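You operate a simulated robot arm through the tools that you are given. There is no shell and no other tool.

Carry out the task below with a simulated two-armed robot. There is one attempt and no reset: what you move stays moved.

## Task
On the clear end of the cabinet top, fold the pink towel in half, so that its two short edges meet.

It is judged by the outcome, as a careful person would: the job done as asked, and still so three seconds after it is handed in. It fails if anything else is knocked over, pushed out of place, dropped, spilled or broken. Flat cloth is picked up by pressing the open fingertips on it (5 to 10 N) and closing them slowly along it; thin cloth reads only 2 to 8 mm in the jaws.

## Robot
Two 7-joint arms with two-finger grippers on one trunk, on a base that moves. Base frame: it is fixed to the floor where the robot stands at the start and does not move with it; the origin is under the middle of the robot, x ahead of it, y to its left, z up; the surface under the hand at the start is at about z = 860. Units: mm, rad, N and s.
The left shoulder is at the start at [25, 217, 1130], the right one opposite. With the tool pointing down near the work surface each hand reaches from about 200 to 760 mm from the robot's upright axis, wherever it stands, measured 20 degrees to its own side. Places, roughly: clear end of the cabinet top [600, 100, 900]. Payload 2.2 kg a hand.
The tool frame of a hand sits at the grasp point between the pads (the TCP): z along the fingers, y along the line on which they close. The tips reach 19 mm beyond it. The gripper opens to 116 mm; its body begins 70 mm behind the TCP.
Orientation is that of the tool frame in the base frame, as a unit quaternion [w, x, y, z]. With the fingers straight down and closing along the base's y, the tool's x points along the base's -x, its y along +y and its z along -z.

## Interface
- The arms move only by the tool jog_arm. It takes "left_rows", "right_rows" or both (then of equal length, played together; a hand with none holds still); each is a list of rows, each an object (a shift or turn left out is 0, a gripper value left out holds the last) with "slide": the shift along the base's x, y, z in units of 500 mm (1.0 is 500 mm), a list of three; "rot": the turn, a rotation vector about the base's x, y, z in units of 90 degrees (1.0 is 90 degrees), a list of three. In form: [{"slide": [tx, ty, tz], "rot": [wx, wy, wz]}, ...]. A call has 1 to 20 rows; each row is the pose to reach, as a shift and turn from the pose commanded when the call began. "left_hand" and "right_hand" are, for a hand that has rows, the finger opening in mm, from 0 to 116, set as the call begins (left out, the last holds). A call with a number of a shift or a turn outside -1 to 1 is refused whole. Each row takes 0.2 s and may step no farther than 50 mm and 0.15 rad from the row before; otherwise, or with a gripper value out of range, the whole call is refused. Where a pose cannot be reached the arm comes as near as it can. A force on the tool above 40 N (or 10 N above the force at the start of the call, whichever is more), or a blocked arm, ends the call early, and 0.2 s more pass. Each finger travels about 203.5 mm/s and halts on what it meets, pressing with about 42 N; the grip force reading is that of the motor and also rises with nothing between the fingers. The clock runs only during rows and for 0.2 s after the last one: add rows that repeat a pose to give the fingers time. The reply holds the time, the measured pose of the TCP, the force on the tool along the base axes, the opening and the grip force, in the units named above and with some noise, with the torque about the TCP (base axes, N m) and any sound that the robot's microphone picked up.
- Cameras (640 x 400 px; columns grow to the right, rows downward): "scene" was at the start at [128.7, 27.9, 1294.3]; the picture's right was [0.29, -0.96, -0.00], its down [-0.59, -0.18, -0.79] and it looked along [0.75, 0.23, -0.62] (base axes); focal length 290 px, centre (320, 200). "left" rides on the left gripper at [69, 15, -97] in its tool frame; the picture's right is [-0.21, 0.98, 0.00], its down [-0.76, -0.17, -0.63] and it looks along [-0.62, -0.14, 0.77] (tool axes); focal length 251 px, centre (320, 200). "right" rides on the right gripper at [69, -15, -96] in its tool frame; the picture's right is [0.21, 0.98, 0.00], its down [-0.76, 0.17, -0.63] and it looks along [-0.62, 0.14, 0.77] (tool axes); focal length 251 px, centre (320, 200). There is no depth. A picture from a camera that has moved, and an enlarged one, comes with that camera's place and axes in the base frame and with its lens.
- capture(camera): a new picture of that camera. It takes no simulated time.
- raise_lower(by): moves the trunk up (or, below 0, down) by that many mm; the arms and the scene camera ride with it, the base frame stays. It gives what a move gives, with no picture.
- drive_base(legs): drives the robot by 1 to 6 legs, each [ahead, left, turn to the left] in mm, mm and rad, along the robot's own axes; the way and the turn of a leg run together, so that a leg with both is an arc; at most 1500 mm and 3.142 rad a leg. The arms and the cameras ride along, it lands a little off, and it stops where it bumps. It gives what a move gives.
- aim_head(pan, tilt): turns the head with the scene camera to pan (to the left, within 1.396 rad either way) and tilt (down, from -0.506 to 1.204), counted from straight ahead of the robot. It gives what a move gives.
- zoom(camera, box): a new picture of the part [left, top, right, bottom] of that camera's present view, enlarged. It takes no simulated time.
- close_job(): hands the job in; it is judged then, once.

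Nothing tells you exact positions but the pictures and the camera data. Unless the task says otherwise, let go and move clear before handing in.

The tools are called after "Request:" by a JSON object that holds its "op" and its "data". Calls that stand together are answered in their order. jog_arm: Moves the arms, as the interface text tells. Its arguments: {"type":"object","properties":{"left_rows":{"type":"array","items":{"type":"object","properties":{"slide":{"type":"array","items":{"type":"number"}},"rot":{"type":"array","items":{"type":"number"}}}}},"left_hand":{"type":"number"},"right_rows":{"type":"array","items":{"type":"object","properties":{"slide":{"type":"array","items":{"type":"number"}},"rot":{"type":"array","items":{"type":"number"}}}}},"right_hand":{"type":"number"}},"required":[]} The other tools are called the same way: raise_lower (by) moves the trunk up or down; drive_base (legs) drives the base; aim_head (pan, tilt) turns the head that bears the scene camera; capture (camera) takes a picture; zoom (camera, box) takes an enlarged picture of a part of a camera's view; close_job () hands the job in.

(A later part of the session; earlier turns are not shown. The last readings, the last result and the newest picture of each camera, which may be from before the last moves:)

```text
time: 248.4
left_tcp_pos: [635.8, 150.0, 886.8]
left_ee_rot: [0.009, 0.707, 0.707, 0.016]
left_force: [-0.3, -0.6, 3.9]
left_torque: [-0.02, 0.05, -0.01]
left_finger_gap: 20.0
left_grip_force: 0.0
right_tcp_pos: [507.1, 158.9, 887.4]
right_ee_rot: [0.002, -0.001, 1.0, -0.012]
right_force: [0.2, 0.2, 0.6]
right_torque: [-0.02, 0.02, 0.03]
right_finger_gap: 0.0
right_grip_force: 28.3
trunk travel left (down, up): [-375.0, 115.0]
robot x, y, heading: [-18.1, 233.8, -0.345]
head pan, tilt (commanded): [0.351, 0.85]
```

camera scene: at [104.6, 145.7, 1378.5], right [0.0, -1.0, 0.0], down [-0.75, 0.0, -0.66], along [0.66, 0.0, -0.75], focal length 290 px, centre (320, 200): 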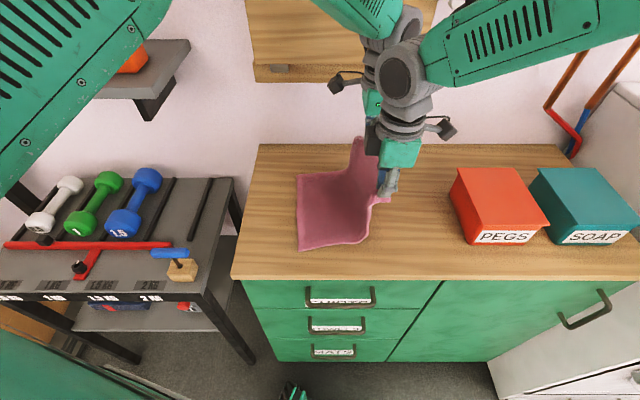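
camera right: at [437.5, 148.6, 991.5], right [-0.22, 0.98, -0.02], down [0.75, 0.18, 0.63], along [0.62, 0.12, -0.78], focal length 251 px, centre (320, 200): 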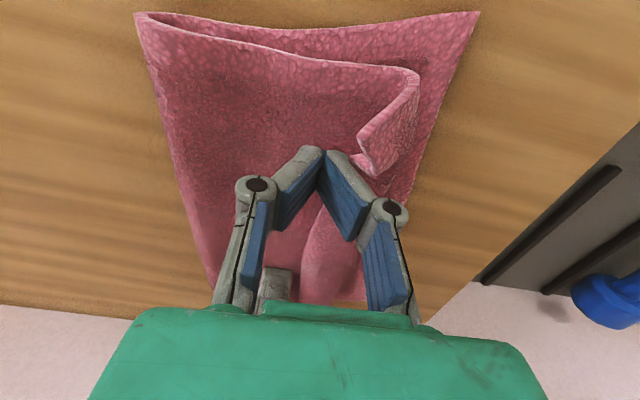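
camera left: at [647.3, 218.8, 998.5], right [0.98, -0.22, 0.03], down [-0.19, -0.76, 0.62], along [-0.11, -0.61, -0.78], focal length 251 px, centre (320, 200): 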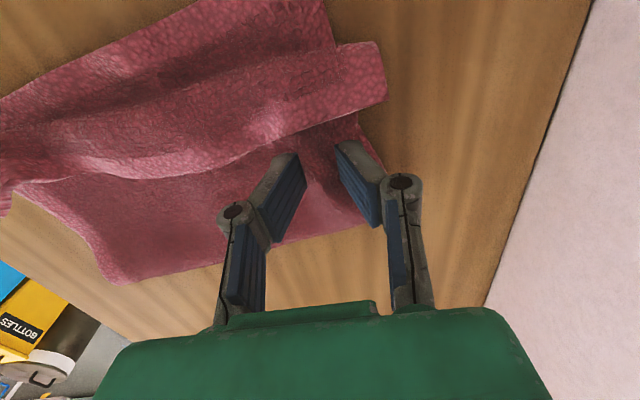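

Request:
{"op": "jog_arm", "data": {"right_rows": [{"slide": [0, 0, -0.002]}, {"slide": [0, 0, -0.003]}]}}

Request:
{"op": "jog_arm", "data": {"right_rows": [{"slide": [0, 0, 0]}], "right_hand": 20}}

Request:
{"op": "jog_arm", "data": {"right_rows": [{"slide": [0, 0, 0]}], "right_hand": 40}}

Request:
{"op": "capture", "data": {"camera": "right"}}

Request:
{"op": "zoom", "data": {"camera": "scene", "box": [250, 120, 450, 290]}}

```text
time: 249.0
left_tcp_pos: [636.4, 149.9, 887.0]
left_ee_rot: [0.009, 0.707, 0.707, 0.015]
left_force: [-0.2, -0.2, 4.1]
left_torque: [-0.02, 0.03, 0.01]
left_finger_gap: 20.1
left_grip_force: 0.0
right_tcp_pos: [506.3, 158.2, 885.7]
right_ee_rot: [0.001, 0.0, 1.0, -0.011]
right_force: [-0.4, 0.1, 1.7]
right_torque: [0.02, 0.0, 0.01]
right_finger_gap: 0.1
right_grip_force: 28.6
trunk travel left (down, up): [-375.0, 115.0]
robot x, y, heading: [-16.7, 233.0, -0.351]
head pan, tilt (commanded): [0.351, 0.85]
```

```text
time: 249.4
left_tcp_pos: [635.6, 149.0, 886.1]
left_ee_rot: [0.01, 0.707, 0.707, 0.015]
left_force: [-0.8, -1.2, 4.2]
left_torque: [-0.01, 0.02, -0.02]
left_finger_gap: 19.9
left_grip_force: 0.0
right_tcp_pos: [507.7, 158.0, 886.7]
right_ee_rot: [0.002, -0.001, 1.0, -0.011]
right_force: [-0.3, 0.3, 2.8]
right_torque: [0.03, 0.0, 0.0]
right_finger_gap: 18.2
right_grip_force: 0.1
trunk travel left (down, up): [-375.0, 115.0]
robot x, y, heading: [-19.5, 234.4, -0.345]
head pan, tilt (commanded): [0.351, 0.85]
```

```text
time: 249.8
left_tcp_pos: [636.3, 150.0, 886.4]
left_ee_rot: [0.008, 0.707, 0.707, 0.016]
left_force: [0.1, -1.2, 4.4]
left_torque: [-0.01, 0.05, 0.08]
left_finger_gap: 19.8
left_grip_force: 0.1
right_tcp_pos: [507.3, 159.1, 885.9]
right_ee_rot: [0.001, -0.001, 1.0, -0.012]
right_force: [1.4, 0.0, 4.5]
right_torque: [0.04, 0.04, -0.05]
right_finger_gap: 39.7
right_grip_force: 0.0
trunk travel left (down, up): [-375.0, 115.0]
robot x, y, heading: [-19.3, 237.3, -0.35]
head pan, tilt (commanded): [0.351, 0.85]
```

```text
taken
camera right: at [437.9, 146.5, 982.1], right [-0.22, 0.98, -0.02], down [0.75, 0.18, 0.63], along [0.62, 0.12, -0.78], focal length 251 px, centre (320, 200)
```

right: 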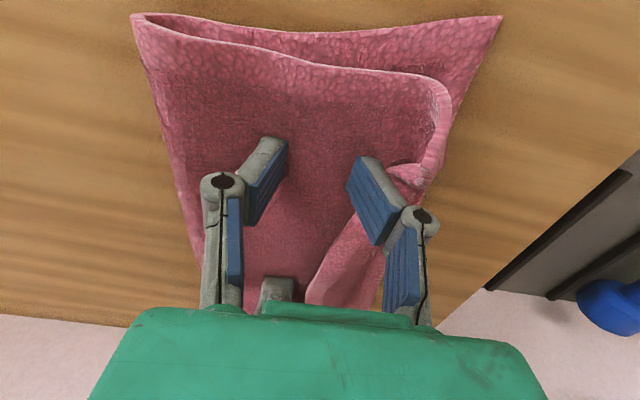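

```text
2.35 times, centred on (350, 205) of scene
camera zoom: at [104.1, 222.2, 1378.6], right [0.0, -1.0, 0.0], down [-0.75, 0.0, -0.66], along [0.66, 0.0, -0.75], focal length 681 px, centre (249, 188)
```

zoom: 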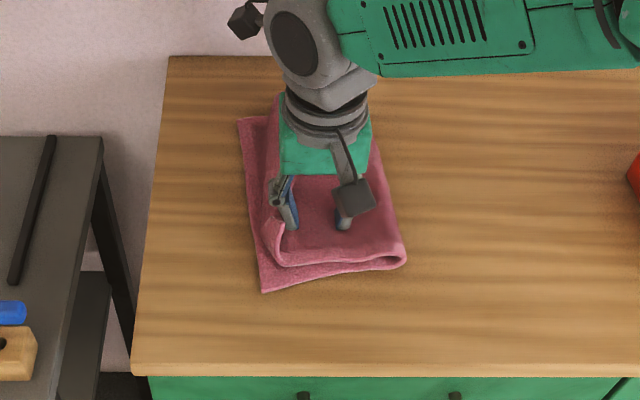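

It works: the flap is rolling outward while the towel stays in place. I'll keep opening.

Request:
{"op": "jog_arm", "data": {"right_rows": [{"slide": [0, 0, 0]}], "right_hand": 58}}

Request:
{"op": "jog_arm", "data": {"right_rows": [{"slide": [0, 0, 0]}], "right_hand": 76}}

Request:
{"op": "capture", "data": {"camera": "right"}}

Request:
{"op": "zoom", "data": {"camera": "scene", "box": [250, 120, 450, 290]}}

```text
time: 250.2
left_tcp_pos: [635.9, 149.8, 886.9]
left_ee_rot: [0.008, 0.707, 0.707, 0.015]
left_force: [-0.1, 0.0, 4.6]
left_torque: [-0.02, 0.04, 0.02]
left_finger_gap: 20.0
left_grip_force: 0.0
right_tcp_pos: [507.4, 158.5, 885.7]
right_ee_rot: [0.001, -0.002, 1.0, -0.012]
right_force: [0.2, -1.0, 3.0]
right_torque: [-0.02, -0.05, -0.03]
right_finger_gap: 58.0
right_grip_force: 0.0
trunk travel left (down, up): [-375.0, 115.0]
robot x, y, heading: [-17.5, 235.3, -0.352]
head pan, tilt (commanded): [0.351, 0.85]
```

```text
time: 250.6
left_tcp_pos: [636.9, 149.4, 887.1]
left_ee_rot: [0.009, 0.707, 0.707, 0.016]
left_force: [-0.3, -0.4, 3.6]
left_torque: [-0.03, 0.03, 0.01]
left_finger_gap: 20.1
left_grip_force: 0.1
right_tcp_pos: [507.7, 158.8, 885.6]
right_ee_rot: [0.002, -0.001, 1.0, -0.013]
right_force: [0.3, -0.5, 1.3]
right_torque: [0.03, 0.01, -0.02]
right_finger_gap: 75.3
right_grip_force: 0.0
trunk travel left (down, up): [-375.0, 115.0]
robot x, y, heading: [-17.7, 234.9, -0.347]
head pan, tilt (commanded): [0.351, 0.85]
```

```text
taken
camera right: at [437.7, 146.4, 981.8], right [-0.22, 0.98, -0.02], down [0.75, 0.18, 0.63], along [0.62, 0.12, -0.78], focal length 251 px, centre (320, 200)
```

right: 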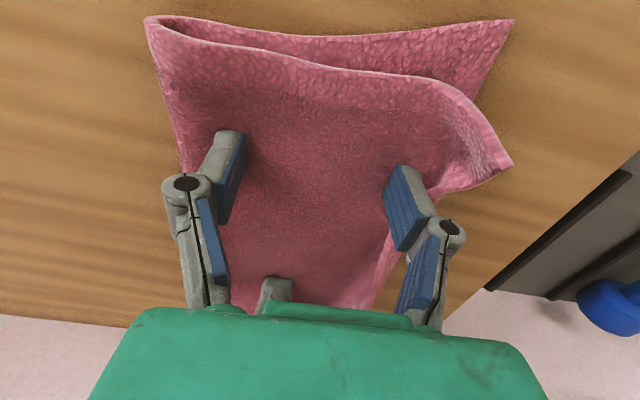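

```text
2.35 times, centred on (350, 205) of scene
camera zoom: at [104.2, 222.1, 1378.6], right [0.0, -1.0, 0.0], down [-0.75, 0.0, -0.66], along [0.66, 0.0, -0.75], focal length 681 px, centre (249, 188)
```

zoom: 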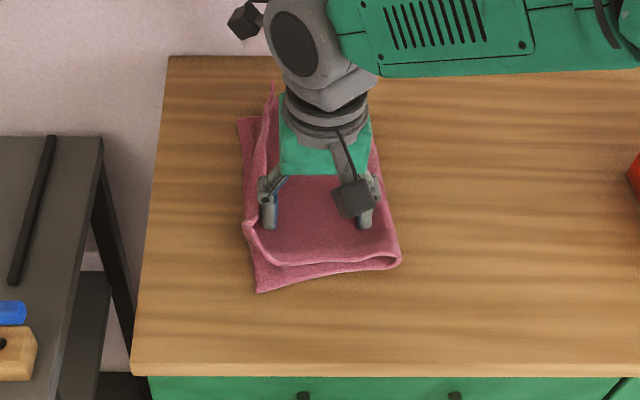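

The near part of the flap has flipped outward. I'll lift the right hand away and look at the whole towel.

Request:
{"op": "jog_arm", "data": {"right_rows": [{"slide": [0, 0, 0.01]}, {"slide": [0, 0, 0.03]}, {"slide": [0, -0.01, 0.07]}, {"slide": [0, -0.04, 0.11]}, {"slide": [0, -0.09, 0.15]}, {"slide": [0, -0.15, 0.18]}, {"slide": [0, -0.21, 0.2]}, {"slide": [-0.02, -0.27, 0.2]}, {"slide": [-0.04, -0.32, 0.2]}, {"slide": [-0.05, -0.34, 0.2]}]}}

Request:
{"op": "zoom", "data": {"camera": "scene", "box": [250, 120, 450, 290]}}

Request:
{"op": "capture", "data": {"camera": "right"}}

Request:
{"op": "capture", "data": {"camera": "left"}}

```text
time: 252.8
left_tcp_pos: [635.1, 148.6, 885.9]
left_ee_rot: [0.01, 0.707, 0.707, 0.016]
left_force: [0.9, 1.1, 4.4]
left_torque: [0.0, 0.04, 0.0]
left_finger_gap: 19.8
left_grip_force: 0.0
right_tcp_pos: [482.7, -14.0, 985.9]
right_ee_rot: [0.002, -0.001, 1.0, -0.011]
right_force: [-0.8, 0.0, -0.4]
right_torque: [-0.02, 0.0, -0.02]
right_finger_gap: 75.8
right_grip_force: 0.0
trunk travel left (down, up): [-375.0, 115.0]
robot x, y, heading: [-22.6, 234.5, -0.346]
head pan, tilt (commanded): [0.351, 0.85]
```

```text
2.35 times, centred on (350, 205) of scene
camera zoom: at [104.1, 221.2, 1378.6], right [0.0, -1.0, 0.0], down [-0.75, 0.0, -0.66], along [0.66, 0.0, -0.75], focal length 681 px, centre (249, 188)
```

zoom: 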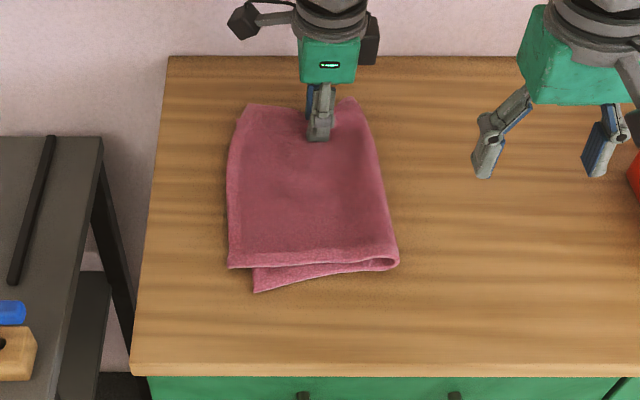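

```text
taken
camera right: at [413.6, -25.8, 1081.9], right [-0.22, 0.98, -0.02], down [0.75, 0.18, 0.63], along [0.62, 0.12, -0.78], focal length 251 px, centre (320, 200)
```

right: 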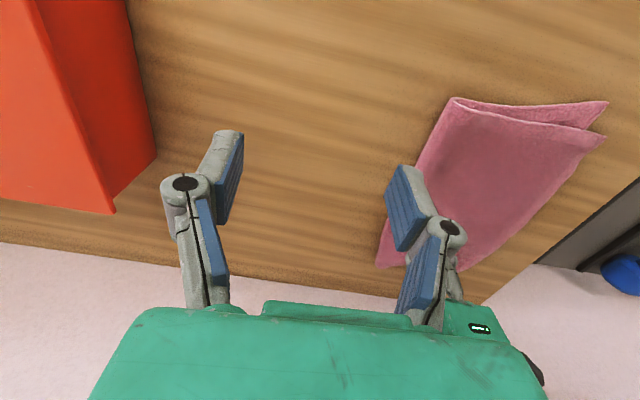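

```text
taken
camera left: at [647.3, 216.9, 985.0], right [0.98, -0.22, 0.03], down [-0.19, -0.76, 0.62], along [-0.11, -0.61, -0.78], focal length 251 px, centre (320, 200)
```

left: 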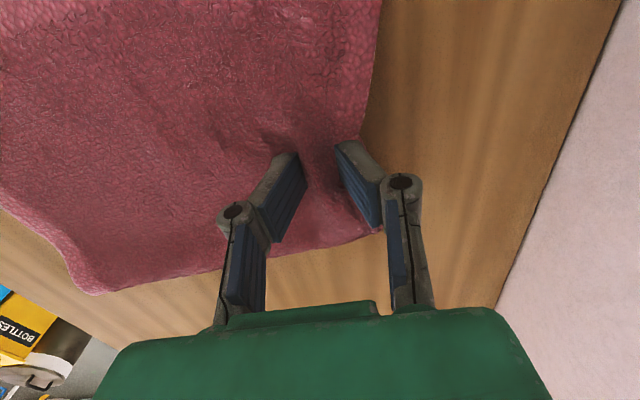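

Excellent, the whole flap flipped and the towel is now a proper half fold. The top layer is just skewed a little relative to the bottom (near corner about 22 mm too far left, offset about 25 mm in x). I'll lift the left hand and measure carefully.

Request:
{"op": "jog_arm", "data": {"left_rows": [{"slide": [0, 0, 0.01]}, {"slide": [0, 0, 0.03]}, {"slide": [0, 0, 0.07]}, {"slide": [0, 0, 0.11]}, {"slide": [0, -0.03, 0.15]}, {"slide": [0, -0.08, 0.18]}, {"slide": [0, -0.13, 0.2]}, {"slide": [0, -0.18, 0.21]}, {"slide": [0, -0.22, 0.21]}, {"slide": [0, -0.24, 0.21]}]}}

Request:
{"op": "zoom", "data": {"camera": "scene", "box": [270, 140, 430, 270]}}

Request:
{"op": "capture", "data": {"camera": "left"}}

```text
time: 255.0
left_tcp_pos: [629.2, 31.5, 990.6]
left_ee_rot: [0.008, 0.708, 0.706, 0.016]
left_force: [0.1, 0.0, 0.1]
left_torque: [-0.01, 0.01, 0.02]
left_finger_gap: 20.1
left_grip_force: 0.0
left hand out of reach, approached as far as the arm can: row 10
right_tcp_pos: [481.7, -13.8, 986.3]
right_ee_rot: [0.001, -0.001, 1.0, -0.012]
right_force: [0.1, -0.3, -0.2]
right_torque: [0.01, 0.0, -0.03]
right_finger_gap: 76.0
right_grip_force: 0.1
trunk travel left (down, up): [-375.0, 115.0]
robot x, y, heading: [-17.4, 235.4, -0.35]
head pan, tilt (commanded): [0.351, 0.85]
```

```text
3.08 times, centred on (350, 205) of scene
camera zoom: at [103.7, 220.0, 1378.7], right [0.0, -1.0, 0.0], down [-0.75, 0.0, -0.66], along [0.66, 0.0, -0.75], focal length 891 px, centre (228, 185)
```

zoom: 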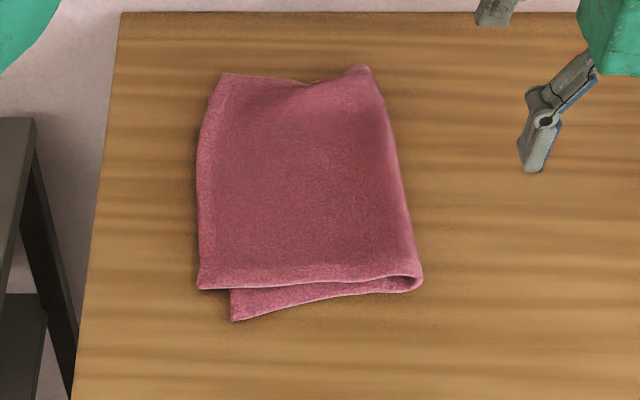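

```text
taken
camera left: at [641.6, 98.0, 1089.8], right [0.98, -0.22, 0.03], down [-0.19, -0.76, 0.62], along [-0.11, -0.61, -0.79], focal length 251 px, centre (320, 200)
```

left: 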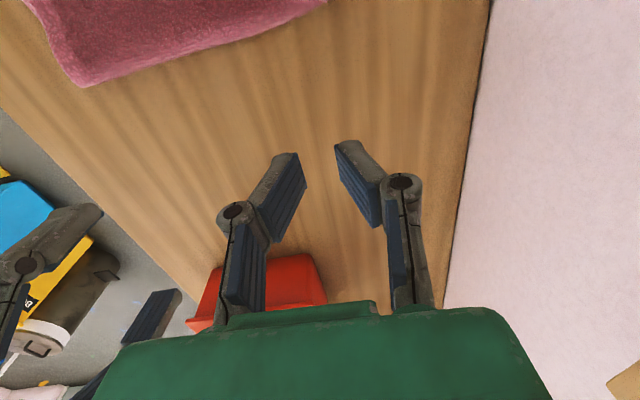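

The fold is flat and clean now; only the skew remains (near corner C (459,241) against D (434,217) below it). I'll bring both hands onto the middle of the towel, turn the right gripper back to closing along x, and drag everything 60 mm right for better reach.

Request:
{"op": "jog_arm", "data": {"left_rows": [{"slide": [0, 0.03, 0]}, {"slide": [0, 0.07, -0.005]}, {"slide": [0, 0.12, -0.02]}, {"slide": [0, 0.17, -0.05]}, {"slide": [0, 0.21, -0.09]}, {"slide": [0, 0.23, -0.13]}, {"slide": [0, 0.235, -0.16]}, {"slide": [0, 0.235, -0.18]}, {"slide": [0, 0.235, -0.18]}]}}

Request:
{"op": "jog_arm", "data": {"right_rows": [{"slide": [0, 0.01, 0], "rot": [0, 0, 0.05]}, {"slide": [0, 0.02, 0], "rot": [0, 0, 0.13]}, {"slide": [0, 0.03, 0], "rot": [0, 0, 0.22]}, {"slide": [0, 0.04, 0], "rot": [0, 0, 0.31]}, {"slide": [0, 0.05, 0], "rot": [0, 0, 0.4]}, {"slide": [0, 0.06, 0], "rot": [0, 0, 0.49]}, {"slide": [0, 0.08, 0], "rot": [0, 0, 0.58]}, {"slide": [0, 0.1, 0], "rot": [0, 0, 0.67]}, {"slide": [0, 0.12, 0], "rot": [0, 0, 0.76]}, {"slide": [0, 0.14, 0], "rot": [0, 0, 0.85]}, {"slide": [0, 0.16, 0], "rot": [0, 0, 0.93]}, {"slide": [0, 0.18, 0], "rot": [0, 0, 0.98]}, {"slide": [0, 0.2, 0], "rot": [0, 0, 1.0]}, {"slide": [0, 0.2, 0], "rot": [0, 0, 1.0]}], "right_hand": 40}}

```text
time: 257.0
left_tcp_pos: [631.0, 149.5, 900.3]
left_ee_rot: [0.01, 0.707, 0.707, 0.016]
left_force: [-0.5, -0.3, 0.4]
left_torque: [0.01, -0.01, 0.03]
left_finger_gap: 19.9
left_grip_force: 0.1
right_tcp_pos: [484.2, -12.1, 984.8]
right_ee_rot: [0.0, 0.0, 1.0, -0.012]
right_force: [0.3, 0.1, 0.8]
right_torque: [0.02, -0.01, -0.01]
right_finger_gap: 75.8
right_grip_force: 0.0
trunk travel left (down, up): [-375.0, 115.0]
robot x, y, heading: [-16.4, 232.3, -0.343]
head pan, tilt (commanded): [0.351, 0.85]
```

```text
time: 260.0
left_tcp_pos: [631.1, 150.7, 901.7]
left_ee_rot: [0.009, 0.707, 0.707, 0.015]
left_force: [0.1, -1.2, -0.2]
left_torque: [0.01, -0.02, 0.02]
left_finger_gap: 20.0
left_grip_force: 0.1
right_tcp_pos: [482.9, 88.3, 986.6]
right_ee_rot: [-0.009, 0.709, -0.705, 0.006]
right_force: [0.7, -0.2, 0.5]
right_torque: [0.01, 0.05, 0.03]
right_finger_gap: 40.0
right_grip_force: 0.0
trunk travel left (down, up): [-375.0, 115.0]
robot x, y, heading: [-15.2, 230.5, -0.351]
head pan, tilt (commanded): [0.351, 0.85]
```

Request:
{"op": "jog_arm", "data": {"right_rows": [{"slide": [0.01, 0.03, -0.02]}, {"slide": [0.02, 0.07, -0.05]}, {"slide": [0.03, 0.1, -0.09]}, {"slide": [0.04, 0.12, -0.13]}, {"slide": [0.044, 0.13, -0.16]}, {"slide": [0.044, 0.134, -0.18]}, {"slide": [0.044, 0.134, -0.19]}, {"slide": [0.044, 0.134, -0.193]}, {"slide": [0.044, 0.134, -0.193]}], "left_rows": [{"slide": [0, 0, -0.004]}, {"slide": [0, 0, -0.01]}, {"slide": [0, 0, -0.015]}, {"slide": [0, 0, -0.02]}, {"slide": [0, 0, -0.023]}, {"slide": [0, 0, -0.023]}, {"slide": [0, 0, -0.023]}, {"slide": [0, 0, -0.023]}, {"slide": [0, 0, -0.023]}]}}

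Request:
{"op": "jog_arm", "data": {"right_rows": [{"slide": [0, 0, -0.002]}, {"slide": [0, 0, -0.004]}, {"slide": [0, 0, -0.004]}], "left_rows": [{"slide": [0, 0, -0.002]}, {"slide": [0, 0, -0.004]}, {"slide": [0, 0, -0.004]}]}}

```text
time: 262.0
left_tcp_pos: [629.1, 151.1, 889.8]
left_ee_rot: [0.008, 0.707, 0.707, 0.015]
left_force: [-0.2, 0.5, 0.6]
left_torque: [-0.02, -0.01, 0.03]
left_finger_gap: 19.9
left_grip_force: 0.1
right_tcp_pos: [503.6, 154.7, 889.2]
right_ee_rot: [-0.009, 0.708, -0.706, 0.007]
right_force: [0.2, -0.7, 0.8]
right_torque: [-0.03, 0.01, 0.01]
right_finger_gap: 40.0
right_grip_force: 0.0
trunk travel left (down, up): [-375.0, 115.0]
robot x, y, heading: [-16.3, 236.8, -0.349]
head pan, tilt (commanded): [0.351, 0.85]
```

```text
time: 262.8
left_tcp_pos: [628.9, 151.6, 889.1]
left_ee_rot: [0.01, 0.707, 0.707, 0.016]
left_force: [0.7, 0.1, 1.6]
left_torque: [0.01, 0.01, 0.01]
left_finger_gap: 19.8
left_grip_force: 0.1
right_tcp_pos: [504.3, 155.5, 887.5]
right_ee_rot: [-0.009, 0.707, -0.707, 0.007]
right_force: [-0.1, -0.6, 3.3]
right_torque: [0.0, 0.04, 0.0]
right_finger_gap: 40.2
right_grip_force: 0.1
trunk travel left (down, up): [-375.0, 115.0]
robot x, y, heading: [-15.3, 233.6, -0.35]
head pan, tilt (commanded): [0.351, 0.85]
```

Request:
{"op": "jog_arm", "data": {"right_rows": [{"slide": [0, -0.003, 0]}, {"slide": [0, -0.01, 0]}, {"slide": [0, -0.018, 0]}, {"slide": [0, -0.026, 0]}, {"slide": [0, -0.034, 0]}, {"slide": [0, -0.042, 0]}, {"slide": [0, -0.05, 0]}, {"slide": [0, -0.058, 0]}, {"slide": [0, -0.066, 0]}, {"slide": [0, -0.074, 0]}, {"slide": [0, -0.082, 0]}, {"slide": [0, -0.09, 0]}, {"slide": [0, -0.098, 0]}, {"slide": [0, -0.106, 0]}, {"slide": [0, -0.114, 0]}, {"slide": [0, -0.12, 0]}, {"slide": [0, -0.12, 0]}], "left_rows": [{"slide": [0, -0.003, -0.0015]}, {"slide": [0, -0.01, -0.002]}, {"slide": [0, -0.018, -0.002]}, {"slide": [0, -0.026, -0.002]}, {"slide": [0, -0.034, -0.002]}, {"slide": [0, -0.042, -0.002]}, {"slide": [0, -0.05, -0.002]}, {"slide": [0, -0.058, -0.002]}, {"slide": [0, -0.066, -0.002]}, {"slide": [0, -0.074, -0.002]}, {"slide": [0, -0.082, -0.002]}, {"slide": [0, -0.09, -0.002]}, {"slide": [0, -0.098, -0.002]}, {"slide": [0, -0.106, -0.002]}, {"slide": [0, -0.114, -0.002]}, {"slide": [0, -0.12, -0.002]}, {"slide": [0, -0.12, -0.002]}]}}

Request:
{"op": "jog_arm", "data": {"left_rows": [{"slide": [0, 0, 0.01]}, {"slide": [0, 0, 0.03]}, {"slide": [0, 0, 0.07]}, {"slide": [0, -0.03, 0.11]}, {"slide": [0, -0.07, 0.14]}, {"slide": [0, -0.1, 0.16]}, {"slide": [0, -0.1, 0.16]}], "right_rows": [{"slide": [0, 0, 0.01]}, {"slide": [0, 0, 0.03]}, {"slide": [0, 0, 0.07]}, {"slide": [0, -0.06, 0.11]}, {"slide": [0, -0.13, 0.15]}, {"slide": [0, -0.2, 0.17]}, {"slide": [0, -0.24, 0.18]}]}}

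Request:
{"op": "zoom", "data": {"camera": "scene", "box": [280, 140, 440, 270]}}

```text
time: 266.4
left_tcp_pos: [629.1, 91.9, 887.1]
left_ee_rot: [0.009, 0.707, 0.707, 0.015]
left_force: [0.4, 0.7, 2.1]
left_torque: [-0.01, 0.02, -0.01]
left_finger_gap: 19.6
left_grip_force: 0.0
right_tcp_pos: [504.4, 96.1, 887.5]
right_ee_rot: [-0.009, 0.708, -0.706, 0.006]
right_force: [-0.4, 1.0, 3.1]
right_torque: [0.03, -0.01, -0.04]
right_finger_gap: 40.1
right_grip_force: 0.0
trunk travel left (down, up): [-375.0, 115.0]
robot x, y, heading: [-16.7, 231.8, -0.349]
head pan, tilt (commanded): [0.351, 0.85]
```

```text
time: 268.0
left_tcp_pos: [631.1, 39.6, 966.6]
left_ee_rot: [0.008, 0.707, 0.707, 0.016]
left_force: [0.4, 0.2, -0.3]
left_torque: [0.0, -0.01, 0.02]
left_finger_gap: 20.1
left_grip_force: 0.1
right_tcp_pos: [504.9, -28.8, 976.0]
right_ee_rot: [-0.011, 0.708, -0.706, 0.005]
right_force: [-0.7, -0.8, -0.9]
right_torque: [0.01, -0.01, 0.02]
right_finger_gap: 40.1
right_grip_force: 0.1
trunk travel left (down, up): [-375.0, 115.0]
robot x, y, heading: [-19.7, 237.6, -0.347]
head pan, tilt (commanded): [0.351, 0.85]
```

```text
3.08 times, centred on (360, 205) of scene
camera zoom: at [104.4, 218.6, 1378.5], right [0.0, -1.0, 0.0], down [-0.75, 0.0, -0.66], along [0.66, 0.0, -0.75], focal length 891 px, centre (197, 185)
```

zoom: 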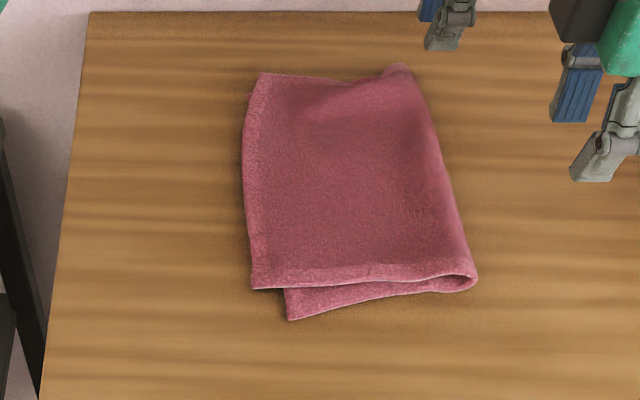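

The towel slid over neatly. Now I'll pinch the top layer's edge near its two corners, C(459,180) and B(683,164). Held this way round, the hem won't fold under, so I can lift slightly and square it to the bottom layer.

Request:
{"op": "jog_arm", "data": {"left_rows": [{"slide": [0.004, 0.03, 0]}, {"slide": [0.008, 0.07, 0]}, {"slide": [0.012, 0.12, 0]}, {"slide": [0.016, 0.16, -0.005]}, {"slide": [0.02, 0.2, -0.015]}, {"slide": [0.024, 0.23, -0.03]}, {"slide": [0.028, 0.255, -0.06]}, {"slide": [0.028, 0.268, -0.09]}, {"slide": [0.028, 0.271, -0.115]}, {"slide": [0.028, 0.271, -0.125]}, {"slide": [0.028, 0.271, -0.125]}], "right_rows": [{"slide": [0, 0.04, 0]}, {"slide": [-0.004, 0.1, 0]}, {"slide": [-0.01, 0.17, 0]}, {"slide": [-0.016, 0.24, -0.005]}, {"slide": [-0.022, 0.31, -0.015]}, {"slide": [-0.028, 0.36, -0.03]}, {"slide": [-0.034, 0.4, -0.06]}, {"slide": [-0.036, 0.415, -0.09]}, {"slide": [-0.036, 0.419, -0.12]}, {"slide": [-0.036, 0.419, -0.14]}, {"slide": [-0.036, 0.419, -0.145]}], "left_hand": 34, "right_hand": 34}}

Request:
{"op": "zoom", "data": {"camera": "right", "box": [160, 60, 460, 280]}}

Request:
{"op": "zoom", "data": {"camera": "left", "box": [160, 60, 460, 280]}}

```text
time: 270.4
left_tcp_pos: [643.9, 176.1, 906.2]
left_ee_rot: [0.009, 0.707, 0.707, 0.015]
left_force: [-0.2, 0.2, -0.2]
left_torque: [0.0, 0.0, -0.02]
left_finger_gap: 34.0
left_grip_force: 0.0
right_tcp_pos: [487.0, 185.1, 904.6]
right_ee_rot: [-0.008, 0.708, -0.707, 0.006]
right_force: [0.0, -0.1, 0.3]
right_torque: [-0.02, 0.0, -0.02]
right_finger_gap: 33.8
right_grip_force: 0.1
trunk travel left (down, up): [-375.0, 115.0]
robot x, y, heading: [-15.3, 232.3, -0.348]
head pan, tilt (commanded): [0.351, 0.85]
```

```text
1.82 times, centred on (310, 170) of right
camera zoom: at [500.0, 115.8, 1000.4], right [-0.98, -0.22, -0.02], down [-0.18, 0.75, 0.63], along [-0.12, 0.62, -0.78], focal length 457 px, centre (338, 254)
```

zoom: 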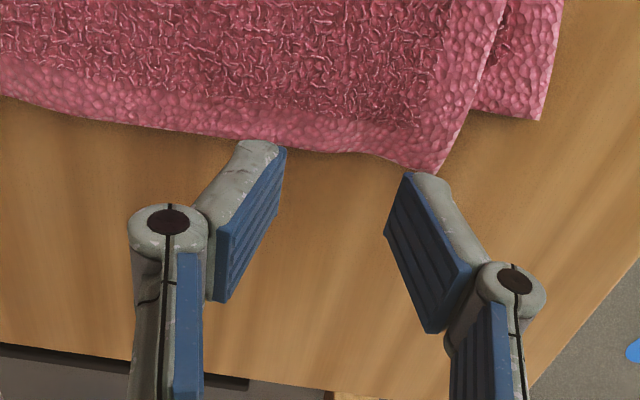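

```text
1.82 times, centred on (310, 170) of left
camera zoom: at [656.0, 244.4, 1003.3], right [0.98, -0.22, 0.03], down [-0.19, -0.76, 0.62], along [-0.11, -0.61, -0.78], focal length 457 px, centre (338, 254)
```

zoom: 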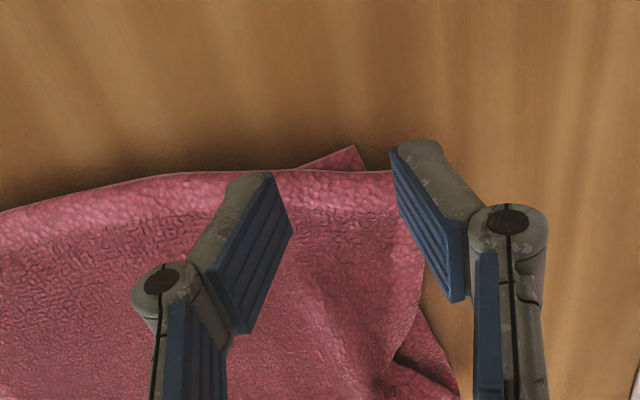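

These views give exact corners: bottom A(652,178) and D(430,158), top B(665,167) and C(458,181). So C needs (−28,−23) and B about (−14,+10). I'll fine-position both grippers on the top edge and touch down.

Request:
{"op": "jog_arm", "data": {"left_rows": [{"slide": [-0.015, 0, 0]}, {"slide": [-0.035, 0.002, -0.006]}, {"slide": [-0.044, 0.002, -0.014]}, {"slide": [-0.044, 0.002, -0.02]}, {"slide": [-0.044, 0.002, -0.024]}, {"slide": [-0.044, 0.002, -0.024]}], "right_rows": [{"slide": [0.006, -0.004, -0.006]}, {"slide": [0.012, -0.008, -0.016]}, {"slide": [0.012, -0.008, -0.026]}, {"slide": [0.012, -0.008, -0.033]}, {"slide": [0.012, -0.008, -0.036]}, {"slide": [0.012, -0.008, -0.036]}]}}

Request:
{"op": "jog_arm", "data": {"left_rows": [{"slide": [0, 0, -0.003]}, {"slide": [0, 0, -0.006]}, {"slide": [0, 0, -0.006]}], "right_rows": [{"slide": [0, 0, -0.003]}, {"slide": [0, 0, -0.006]}, {"slide": [0, 0, -0.006]}]}}

Request:
{"op": "zoom", "data": {"camera": "right", "box": [200, 60, 460, 260]}}

Request:
{"op": "zoom", "data": {"camera": "left", "box": [200, 60, 460, 260]}}

```text
time: 271.8
left_tcp_pos: [623.2, 178.9, 893.5]
left_ee_rot: [0.008, 0.707, 0.707, 0.015]
left_force: [0.3, 0.0, -0.6]
left_torque: [0.03, -0.03, -0.02]
left_finger_gap: 33.6
left_grip_force: 0.1
right_tcp_pos: [492.2, 180.1, 885.6]
right_ee_rot: [-0.008, 0.708, -0.706, 0.006]
right_force: [0.4, 0.3, 0.8]
right_torque: [0.0, -0.02, 0.03]
right_finger_gap: 33.9
right_grip_force: 0.1
trunk travel left (down, up): [-375.0, 115.0]
robot x, y, heading: [-19.4, 233.0, -0.342]
head pan, tilt (commanded): [0.351, 0.85]
```

```text
time: 272.6
left_tcp_pos: [621.7, 177.9, 890.5]
left_ee_rot: [0.009, 0.707, 0.707, 0.015]
left_force: [-0.5, -0.6, -1.1]
left_torque: [-0.04, 0.01, 0.03]
left_finger_gap: 33.9
left_grip_force: 0.0
right_tcp_pos: [493.0, 180.7, 884.2]
right_ee_rot: [-0.009, 0.707, -0.707, 0.006]
right_force: [1.0, -0.7, 2.6]
right_torque: [-0.04, -0.03, -0.03]
right_finger_gap: 34.0
right_grip_force: 0.1
trunk travel left (down, up): [-375.0, 115.0]
robot x, y, heading: [-20.6, 232.6, -0.348]
head pan, tilt (commanded): [0.351, 0.85]
```

```text
2.00 times, centred on (330, 160) of right
camera zoom: at [505.3, 112.5, 980.0], right [-0.98, -0.22, -0.02], down [-0.18, 0.75, 0.63], along [-0.12, 0.62, -0.78], focal length 503 px, centre (300, 280)
```

zoom: 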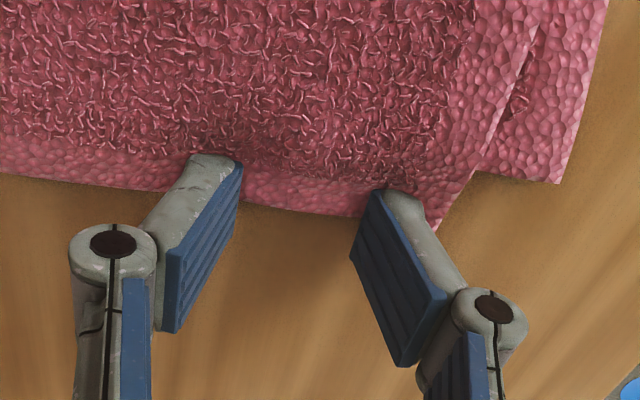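

```text
2.00 times, centred on (330, 160) of left
camera zoom: at [633.0, 245.8, 988.9], right [0.98, -0.22, 0.03], down [-0.19, -0.76, 0.62], along [-0.11, -0.61, -0.78], focal length 503 px, centre (300, 280)
```

zoom: 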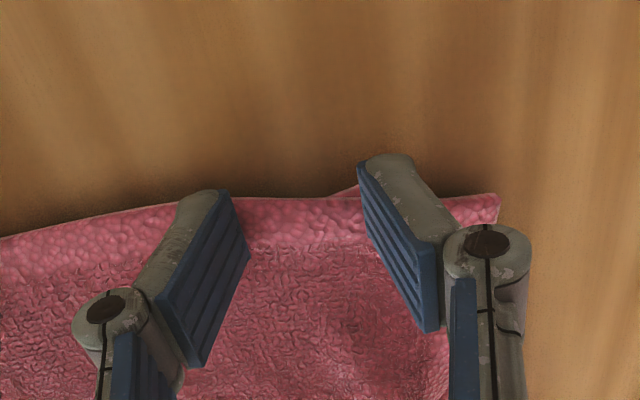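

Request:
{"op": "jog_arm", "data": {"left_rows": [{"slide": [0, 0, -0.003]}, {"slide": [0, 0, -0.006]}, {"slide": [0, 0, -0.007]}, {"slide": [0, 0, -0.007]}], "right_rows": [{"slide": [0, 0, -0.001]}, {"slide": [0, 0, -0.002]}, {"slide": [0, 0, -0.003]}, {"slide": [0, 0, -0.003]}]}}

Request:
{"op": "jog_arm", "data": {"left_rows": [{"slide": [0, 0, -0.002]}, {"slide": [0, 0, -0.002]}], "right_rows": [{"slide": [0, 0, 0]}, {"slide": [0, 0, 0]}]}}

```text
time: 273.6
left_tcp_pos: [620.5, 178.6, 886.8]
left_ee_rot: [0.009, 0.707, 0.707, 0.015]
left_force: [0.1, -1.0, 2.5]
left_torque: [-0.02, -0.01, 0.03]
left_finger_gap: 33.8
left_grip_force: 0.0
right_tcp_pos: [490.6, 180.9, 881.8]
right_ee_rot: [-0.009, 0.708, -0.706, 0.007]
right_force: [1.3, 0.0, 7.6]
right_torque: [-0.06, -0.03, 0.01]
right_finger_gap: 34.5
right_grip_force: 0.0
trunk travel left (down, up): [-375.0, 115.0]
robot x, y, heading: [-18.0, 237.4, -0.346]
head pan, tilt (commanded): [0.351, 0.85]
```

```text
time: 274.2
left_tcp_pos: [620.5, 179.0, 884.8]
left_ee_rot: [0.01, 0.707, 0.707, 0.016]
left_force: [-0.4, 0.6, 3.5]
left_torque: [-0.04, 0.04, 0.01]
left_finger_gap: 34.0
left_grip_force: 0.1
right_tcp_pos: [492.4, 181.8, 882.6]
right_ee_rot: [-0.008, 0.707, -0.707, 0.006]
right_force: [-0.3, 0.6, 7.6]
right_torque: [-0.08, -0.02, -0.04]
right_finger_gap: 34.0
right_grip_force: 0.1
trunk travel left (down, up): [-375.0, 115.0]
robot x, y, heading: [-17.2, 233.2, -0.343]
head pan, tilt (commanded): [0.351, 0.85]
```

Request:
{"op": "jog_arm", "data": {"left_rows": [{"slide": [0, 0, -0.003]}], "right_rows": [{"slide": [0, 0, -0.001]}], "left_hand": 30, "right_hand": 30}}

Request:
{"op": "jog_arm", "data": {"left_rows": [{"slide": [0, 0, -0.0005]}], "right_rows": [{"slide": [0, 0, -0.001]}], "left_hand": 25, "right_hand": 25}}

Request:
{"op": "jog_arm", "data": {"left_rows": [{"slide": [0, 0, 0]}], "right_rows": [{"slide": [0, 0, -0.0005]}], "left_hand": 20, "right_hand": 20}}

Request:
{"op": "zoom", "data": {"camera": "right", "box": [200, 60, 460, 260]}}

Request:
{"op": "zoom", "data": {"camera": "left", "box": [200, 60, 460, 260]}}

```text
time: 274.6
left_tcp_pos: [620.2, 177.9, 885.6]
left_ee_rot: [0.009, 0.707, 0.707, 0.016]
left_force: [-1.0, 1.5, 7.4]
left_torque: [-0.02, 0.08, 0.0]
left_finger_gap: 30.5
left_grip_force: 0.1
right_tcp_pos: [490.4, 180.7, 883.3]
right_ee_rot: [-0.01, 0.708, -0.706, 0.007]
right_force: [-0.9, 0.0, 7.7]
right_torque: [-0.11, -0.02, -0.01]
right_finger_gap: 30.6
right_grip_force: 0.1
trunk travel left (down, up): [-375.0, 115.0]
robot x, y, heading: [-17.0, 233.6, -0.347]
head pan, tilt (commanded): [0.351, 0.85]
```

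```text
time: 275.0
left_tcp_pos: [620.4, 176.8, 882.9]
left_ee_rot: [0.009, 0.707, 0.707, 0.016]
left_force: [-1.6, 0.1, 10.0]
left_torque: [-0.1, -0.01, 0.01]
left_finger_gap: 21.4
left_grip_force: 0.1
right_tcp_pos: [491.5, 181.4, 882.3]
right_ee_rot: [-0.009, 0.707, -0.707, 0.007]
right_force: [2.0, -0.1, 6.8]
right_torque: [-0.05, -0.06, 0.03]
right_finger_gap: 22.6
right_grip_force: 4.6
trunk travel left (down, up): [-375.0, 115.0]
robot x, y, heading: [-18.0, 235.0, -0.349]
head pan, tilt (commanded): [0.351, 0.85]
```

```text
time: 275.4
left_tcp_pos: [620.9, 177.4, 883.7]
left_ee_rot: [0.009, 0.707, 0.707, 0.016]
left_force: [-1.2, 0.7, 6.2]
left_torque: [-0.04, 0.04, 0.01]
left_finger_gap: 15.7
left_grip_force: 5.0
right_tcp_pos: [491.9, 181.0, 880.6]
right_ee_rot: [-0.009, 0.707, -0.707, 0.006]
right_force: [0.4, 0.3, 11.7]
right_torque: [-0.11, -0.02, 0.01]
right_finger_gap: 19.2
right_grip_force: 0.0
trunk travel left (down, up): [-375.0, 115.0]
robot x, y, heading: [-18.0, 234.1, -0.347]
head pan, tilt (commanded): [0.351, 0.85]
```

```text
2.00 times, centred on (330, 160) of right
camera zoom: at [504.5, 112.3, 977.1], right [-0.98, -0.22, -0.02], down [-0.18, 0.75, 0.63], along [-0.12, 0.62, -0.78], focal length 503 px, centre (300, 280)
```

zoom: 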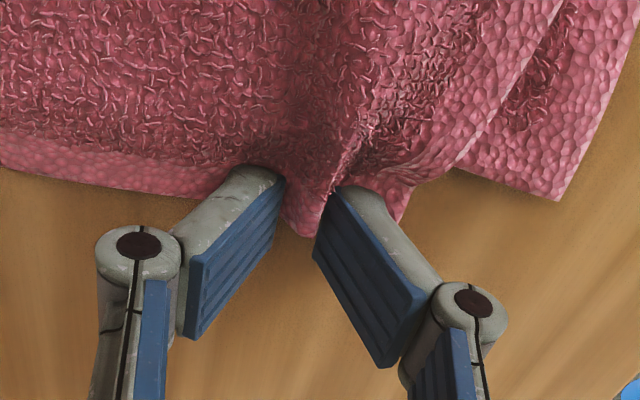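

```text
2.00 times, centred on (330, 160) of left
camera zoom: at [632.2, 245.5, 982.4], right [0.98, -0.22, 0.03], down [-0.19, -0.76, 0.62], along [-0.11, -0.61, -0.78], focal length 503 px, centre (300, 280)
```

zoom: 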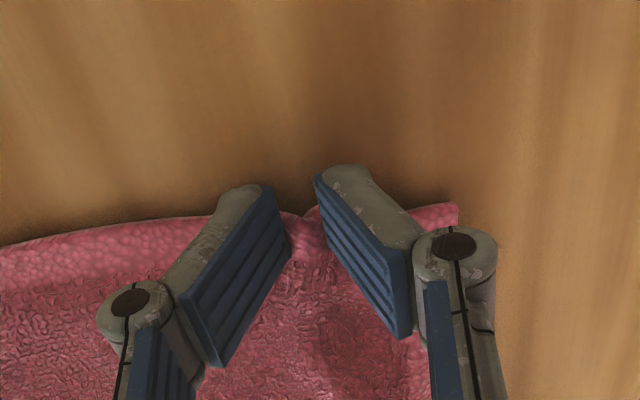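

Ridges of the top edge have formed on both sides. I'll finish closing gently.

Request:
{"op": "jog_arm", "data": {"left_rows": [{"slide": [0, 0, 0]}], "right_rows": [{"slide": [0, 0, 0]}], "left_hand": 14, "right_hand": 15}}

Request:
{"op": "jog_arm", "data": {"left_rows": [{"slide": [0, 0, 0]}], "right_rows": [{"slide": [0, 0, 0]}], "left_hand": 9, "right_hand": 10}}

Request:
{"op": "jog_arm", "data": {"left_rows": [{"slide": [0, 0, 0]}, {"slide": [0, 0, 0]}], "right_rows": [{"slide": [0, 0, 0]}, {"slide": [0, 0, 0]}], "left_hand": 4, "right_hand": 4}}

Request:
{"op": "jog_arm", "data": {"left_rows": [{"slide": [0, 0, 0]}, {"slide": [0, 0, 0]}], "right_rows": [{"slide": [0, 0, 0]}, {"slide": [0, 0, 0]}], "left_hand": 0, "right_hand": 0}}

Request:
{"op": "zoom", "data": {"camera": "right", "box": [200, 60, 460, 260]}}

Request:
{"op": "zoom", "data": {"camera": "left", "box": [200, 60, 460, 260]}}

```text
time: 275.8
left_tcp_pos: [621.7, 177.6, 884.0]
left_ee_rot: [0.01, 0.707, 0.707, 0.016]
left_force: [-1.6, -0.1, 8.4]
left_torque: [-0.08, 0.04, 0.02]
left_finger_gap: 14.2
left_grip_force: 0.0
right_tcp_pos: [491.2, 180.9, 880.2]
right_ee_rot: [-0.01, 0.707, -0.707, 0.006]
right_force: [2.5, -0.3, 6.7]
right_torque: [-0.05, -0.09, 0.02]
right_finger_gap: 11.9
right_grip_force: 5.4
trunk travel left (down, up): [-375.0, 115.0]
robot x, y, heading: [-17.1, 233.2, -0.349]
head pan, tilt (commanded): [0.351, 0.85]
```

```text
time: 276.2
left_tcp_pos: [621.6, 178.2, 884.5]
left_ee_rot: [0.009, 0.707, 0.707, 0.015]
left_force: [-2.6, -0.3, 8.1]
left_torque: [-0.09, 0.07, -0.01]
left_finger_gap: 9.5
left_grip_force: 0.9
right_tcp_pos: [492.2, 180.7, 882.2]
right_ee_rot: [-0.009, 0.707, -0.707, 0.006]
right_force: [2.9, -0.5, 10.4]
right_torque: [-0.07, -0.13, 0.0]
right_finger_gap: 7.2
right_grip_force: 7.7
trunk travel left (down, up): [-375.0, 115.0]
robot x, y, heading: [-19.5, 233.1, -0.35]
head pan, tilt (commanded): [0.351, 0.85]
```

```text
time: 276.8
left_tcp_pos: [620.7, 178.3, 884.5]
left_ee_rot: [0.009, 0.707, 0.707, 0.016]
left_force: [-2.0, 0.5, 7.5]
left_torque: [-0.02, 0.16, -0.03]
left_finger_gap: 7.7
left_grip_force: 1.9
right_tcp_pos: [492.1, 180.9, 881.1]
right_ee_rot: [-0.01, 0.707, -0.707, 0.008]
right_force: [2.6, -0.8, 11.4]
right_torque: [-0.11, -0.09, 0.0]
right_finger_gap: 8.1
right_grip_force: 2.6
trunk travel left (down, up): [-375.0, 115.0]
robot x, y, heading: [-18.0, 234.9, -0.348]
head pan, tilt (commanded): [0.351, 0.85]
```

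```text
time: 277.4
left_tcp_pos: [619.8, 178.3, 883.9]
left_ee_rot: [0.009, 0.707, 0.707, 0.015]
left_force: [-7.0, 2.1, 6.5]
left_torque: [-0.05, 0.15, -0.08]
left_finger_gap: 4.4
left_grip_force: 32.5
right_tcp_pos: [490.9, 181.0, 881.2]
right_ee_rot: [-0.01, 0.708, -0.707, 0.007]
right_force: [4.3, -0.3, 15.0]
right_torque: [-0.12, -0.02, 0.05]
right_finger_gap: 4.7
right_grip_force: 33.3
trunk travel left (down, up): [-375.0, 115.0]
robot x, y, heading: [-20.8, 232.4, -0.346]
head pan, tilt (commanded): [0.351, 0.85]
```

```text
2.00 times, centred on (330, 160) of right
camera zoom: at [504.2, 112.3, 977.7], right [-0.98, -0.22, -0.02], down [-0.18, 0.75, 0.63], along [-0.12, 0.62, -0.78], focal length 503 px, centre (300, 280)
```

zoom: 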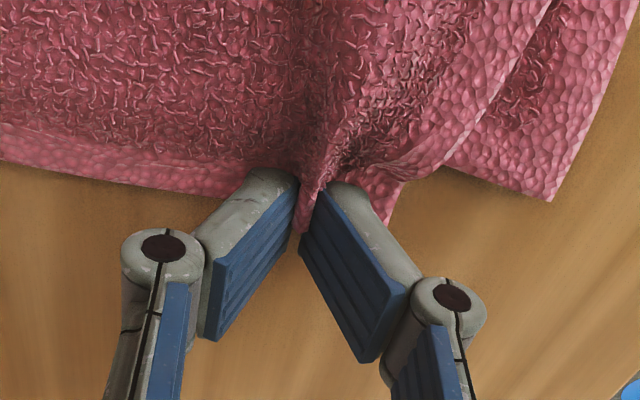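

```text
2.00 times, centred on (330, 160) of left
camera zoom: at [631.6, 245.6, 982.5], right [0.98, -0.22, 0.03], down [-0.19, -0.76, 0.62], along [-0.11, -0.61, -0.78], focal length 503 px, centre (300, 280)
```

zoom: 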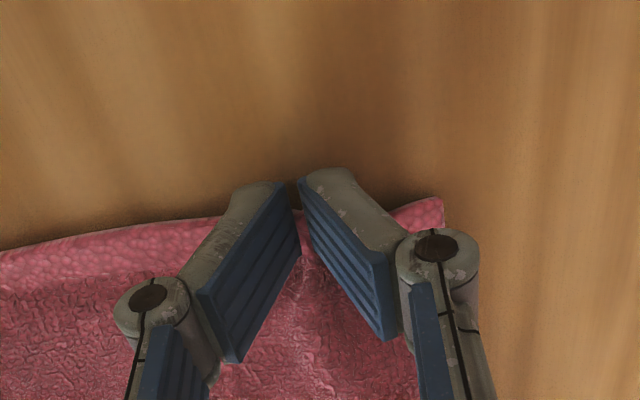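

Both hands hold only the top edge (4.4 and 4.7 mm). I'll lift it about 70 mm along its arc and check that the bottom layer stays down.

Request:
{"op": "jog_arm", "data": {"left_rows": [{"slide": [-0.003, -0.001, 0.008]}, {"slide": [-0.004, -0.003, 0.022]}, {"slide": [-0.004, -0.007, 0.04]}, {"slide": [-0.004, -0.012, 0.06]}, {"slide": [-0.004, -0.018, 0.08]}, {"slide": [-0.004, -0.024, 0.1]}, {"slide": [-0.004, -0.029, 0.118]}, {"slide": [-0.004, -0.033, 0.132]}, {"slide": [-0.004, -0.036, 0.14]}, {"slide": [-0.004, -0.036, 0.14]}], "right_rows": [{"slide": [0.003, -0.001, 0.008]}, {"slide": [0.004, -0.003, 0.022]}, {"slide": [0.004, -0.007, 0.04]}, {"slide": [0.004, -0.012, 0.06]}, {"slide": [0.004, -0.018, 0.08]}, {"slide": [0.004, -0.024, 0.1]}, {"slide": [0.004, -0.029, 0.118]}, {"slide": [0.004, -0.033, 0.132]}, {"slide": [0.004, -0.036, 0.14]}, {"slide": [0.004, -0.036, 0.14]}]}}

Request:
{"op": "capture", "data": {"camera": "right"}}

Request:
{"op": "capture", "data": {"camera": "left"}}

Request:
{"op": "zoom", "data": {"camera": "scene", "box": [280, 140, 440, 270]}}

```text
time: 279.6
left_tcp_pos: [619.0, 159.6, 953.0]
left_ee_rot: [0.009, 0.707, 0.707, 0.015]
left_force: [-1.0, 0.5, 0.8]
left_torque: [0.01, 0.01, 0.0]
left_finger_gap: 4.1
left_grip_force: 33.0
right_tcp_pos: [495.1, 163.3, 950.6]
right_ee_rot: [-0.009, 0.708, -0.706, 0.007]
right_force: [1.2, 0.7, 0.6]
right_torque: [0.02, 0.0, 0.0]
right_finger_gap: 4.7
right_grip_force: 33.1
trunk travel left (down, up): [-375.0, 115.0]
robot x, y, heading: [-21.4, 235.4, -0.346]
head pan, tilt (commanded): [0.351, 0.85]
```

```text
taken
camera right: at [507.5, 94.4, 1046.9], right [-0.98, -0.22, -0.02], down [-0.18, 0.75, 0.63], along [-0.12, 0.62, -0.78], focal length 251 px, centre (320, 200)
```

right: 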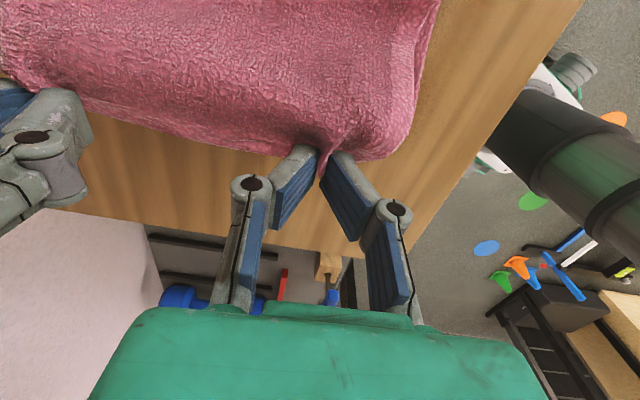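

```text
taken
camera left: at [630.6, 228.0, 1052.2], right [0.98, -0.22, 0.03], down [-0.19, -0.76, 0.62], along [-0.11, -0.61, -0.78], focal length 251 px, centre (320, 200)
```

left: 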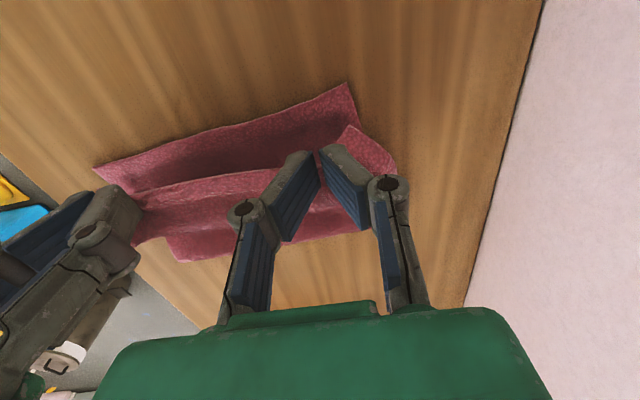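

```text
3.08 times, centred on (360, 205) of scene
camera zoom: at [105.1, 222.5, 1378.5], right [0.0, -1.0, 0.0], down [-0.75, 0.0, -0.66], along [0.66, 0.0, -0.75], focal length 891 px, centre (197, 185)
```

zoom: 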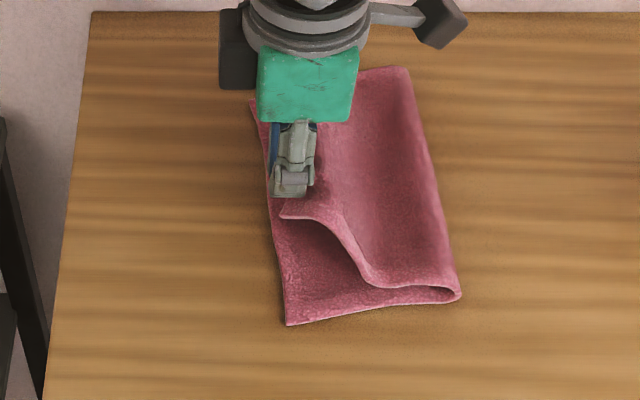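

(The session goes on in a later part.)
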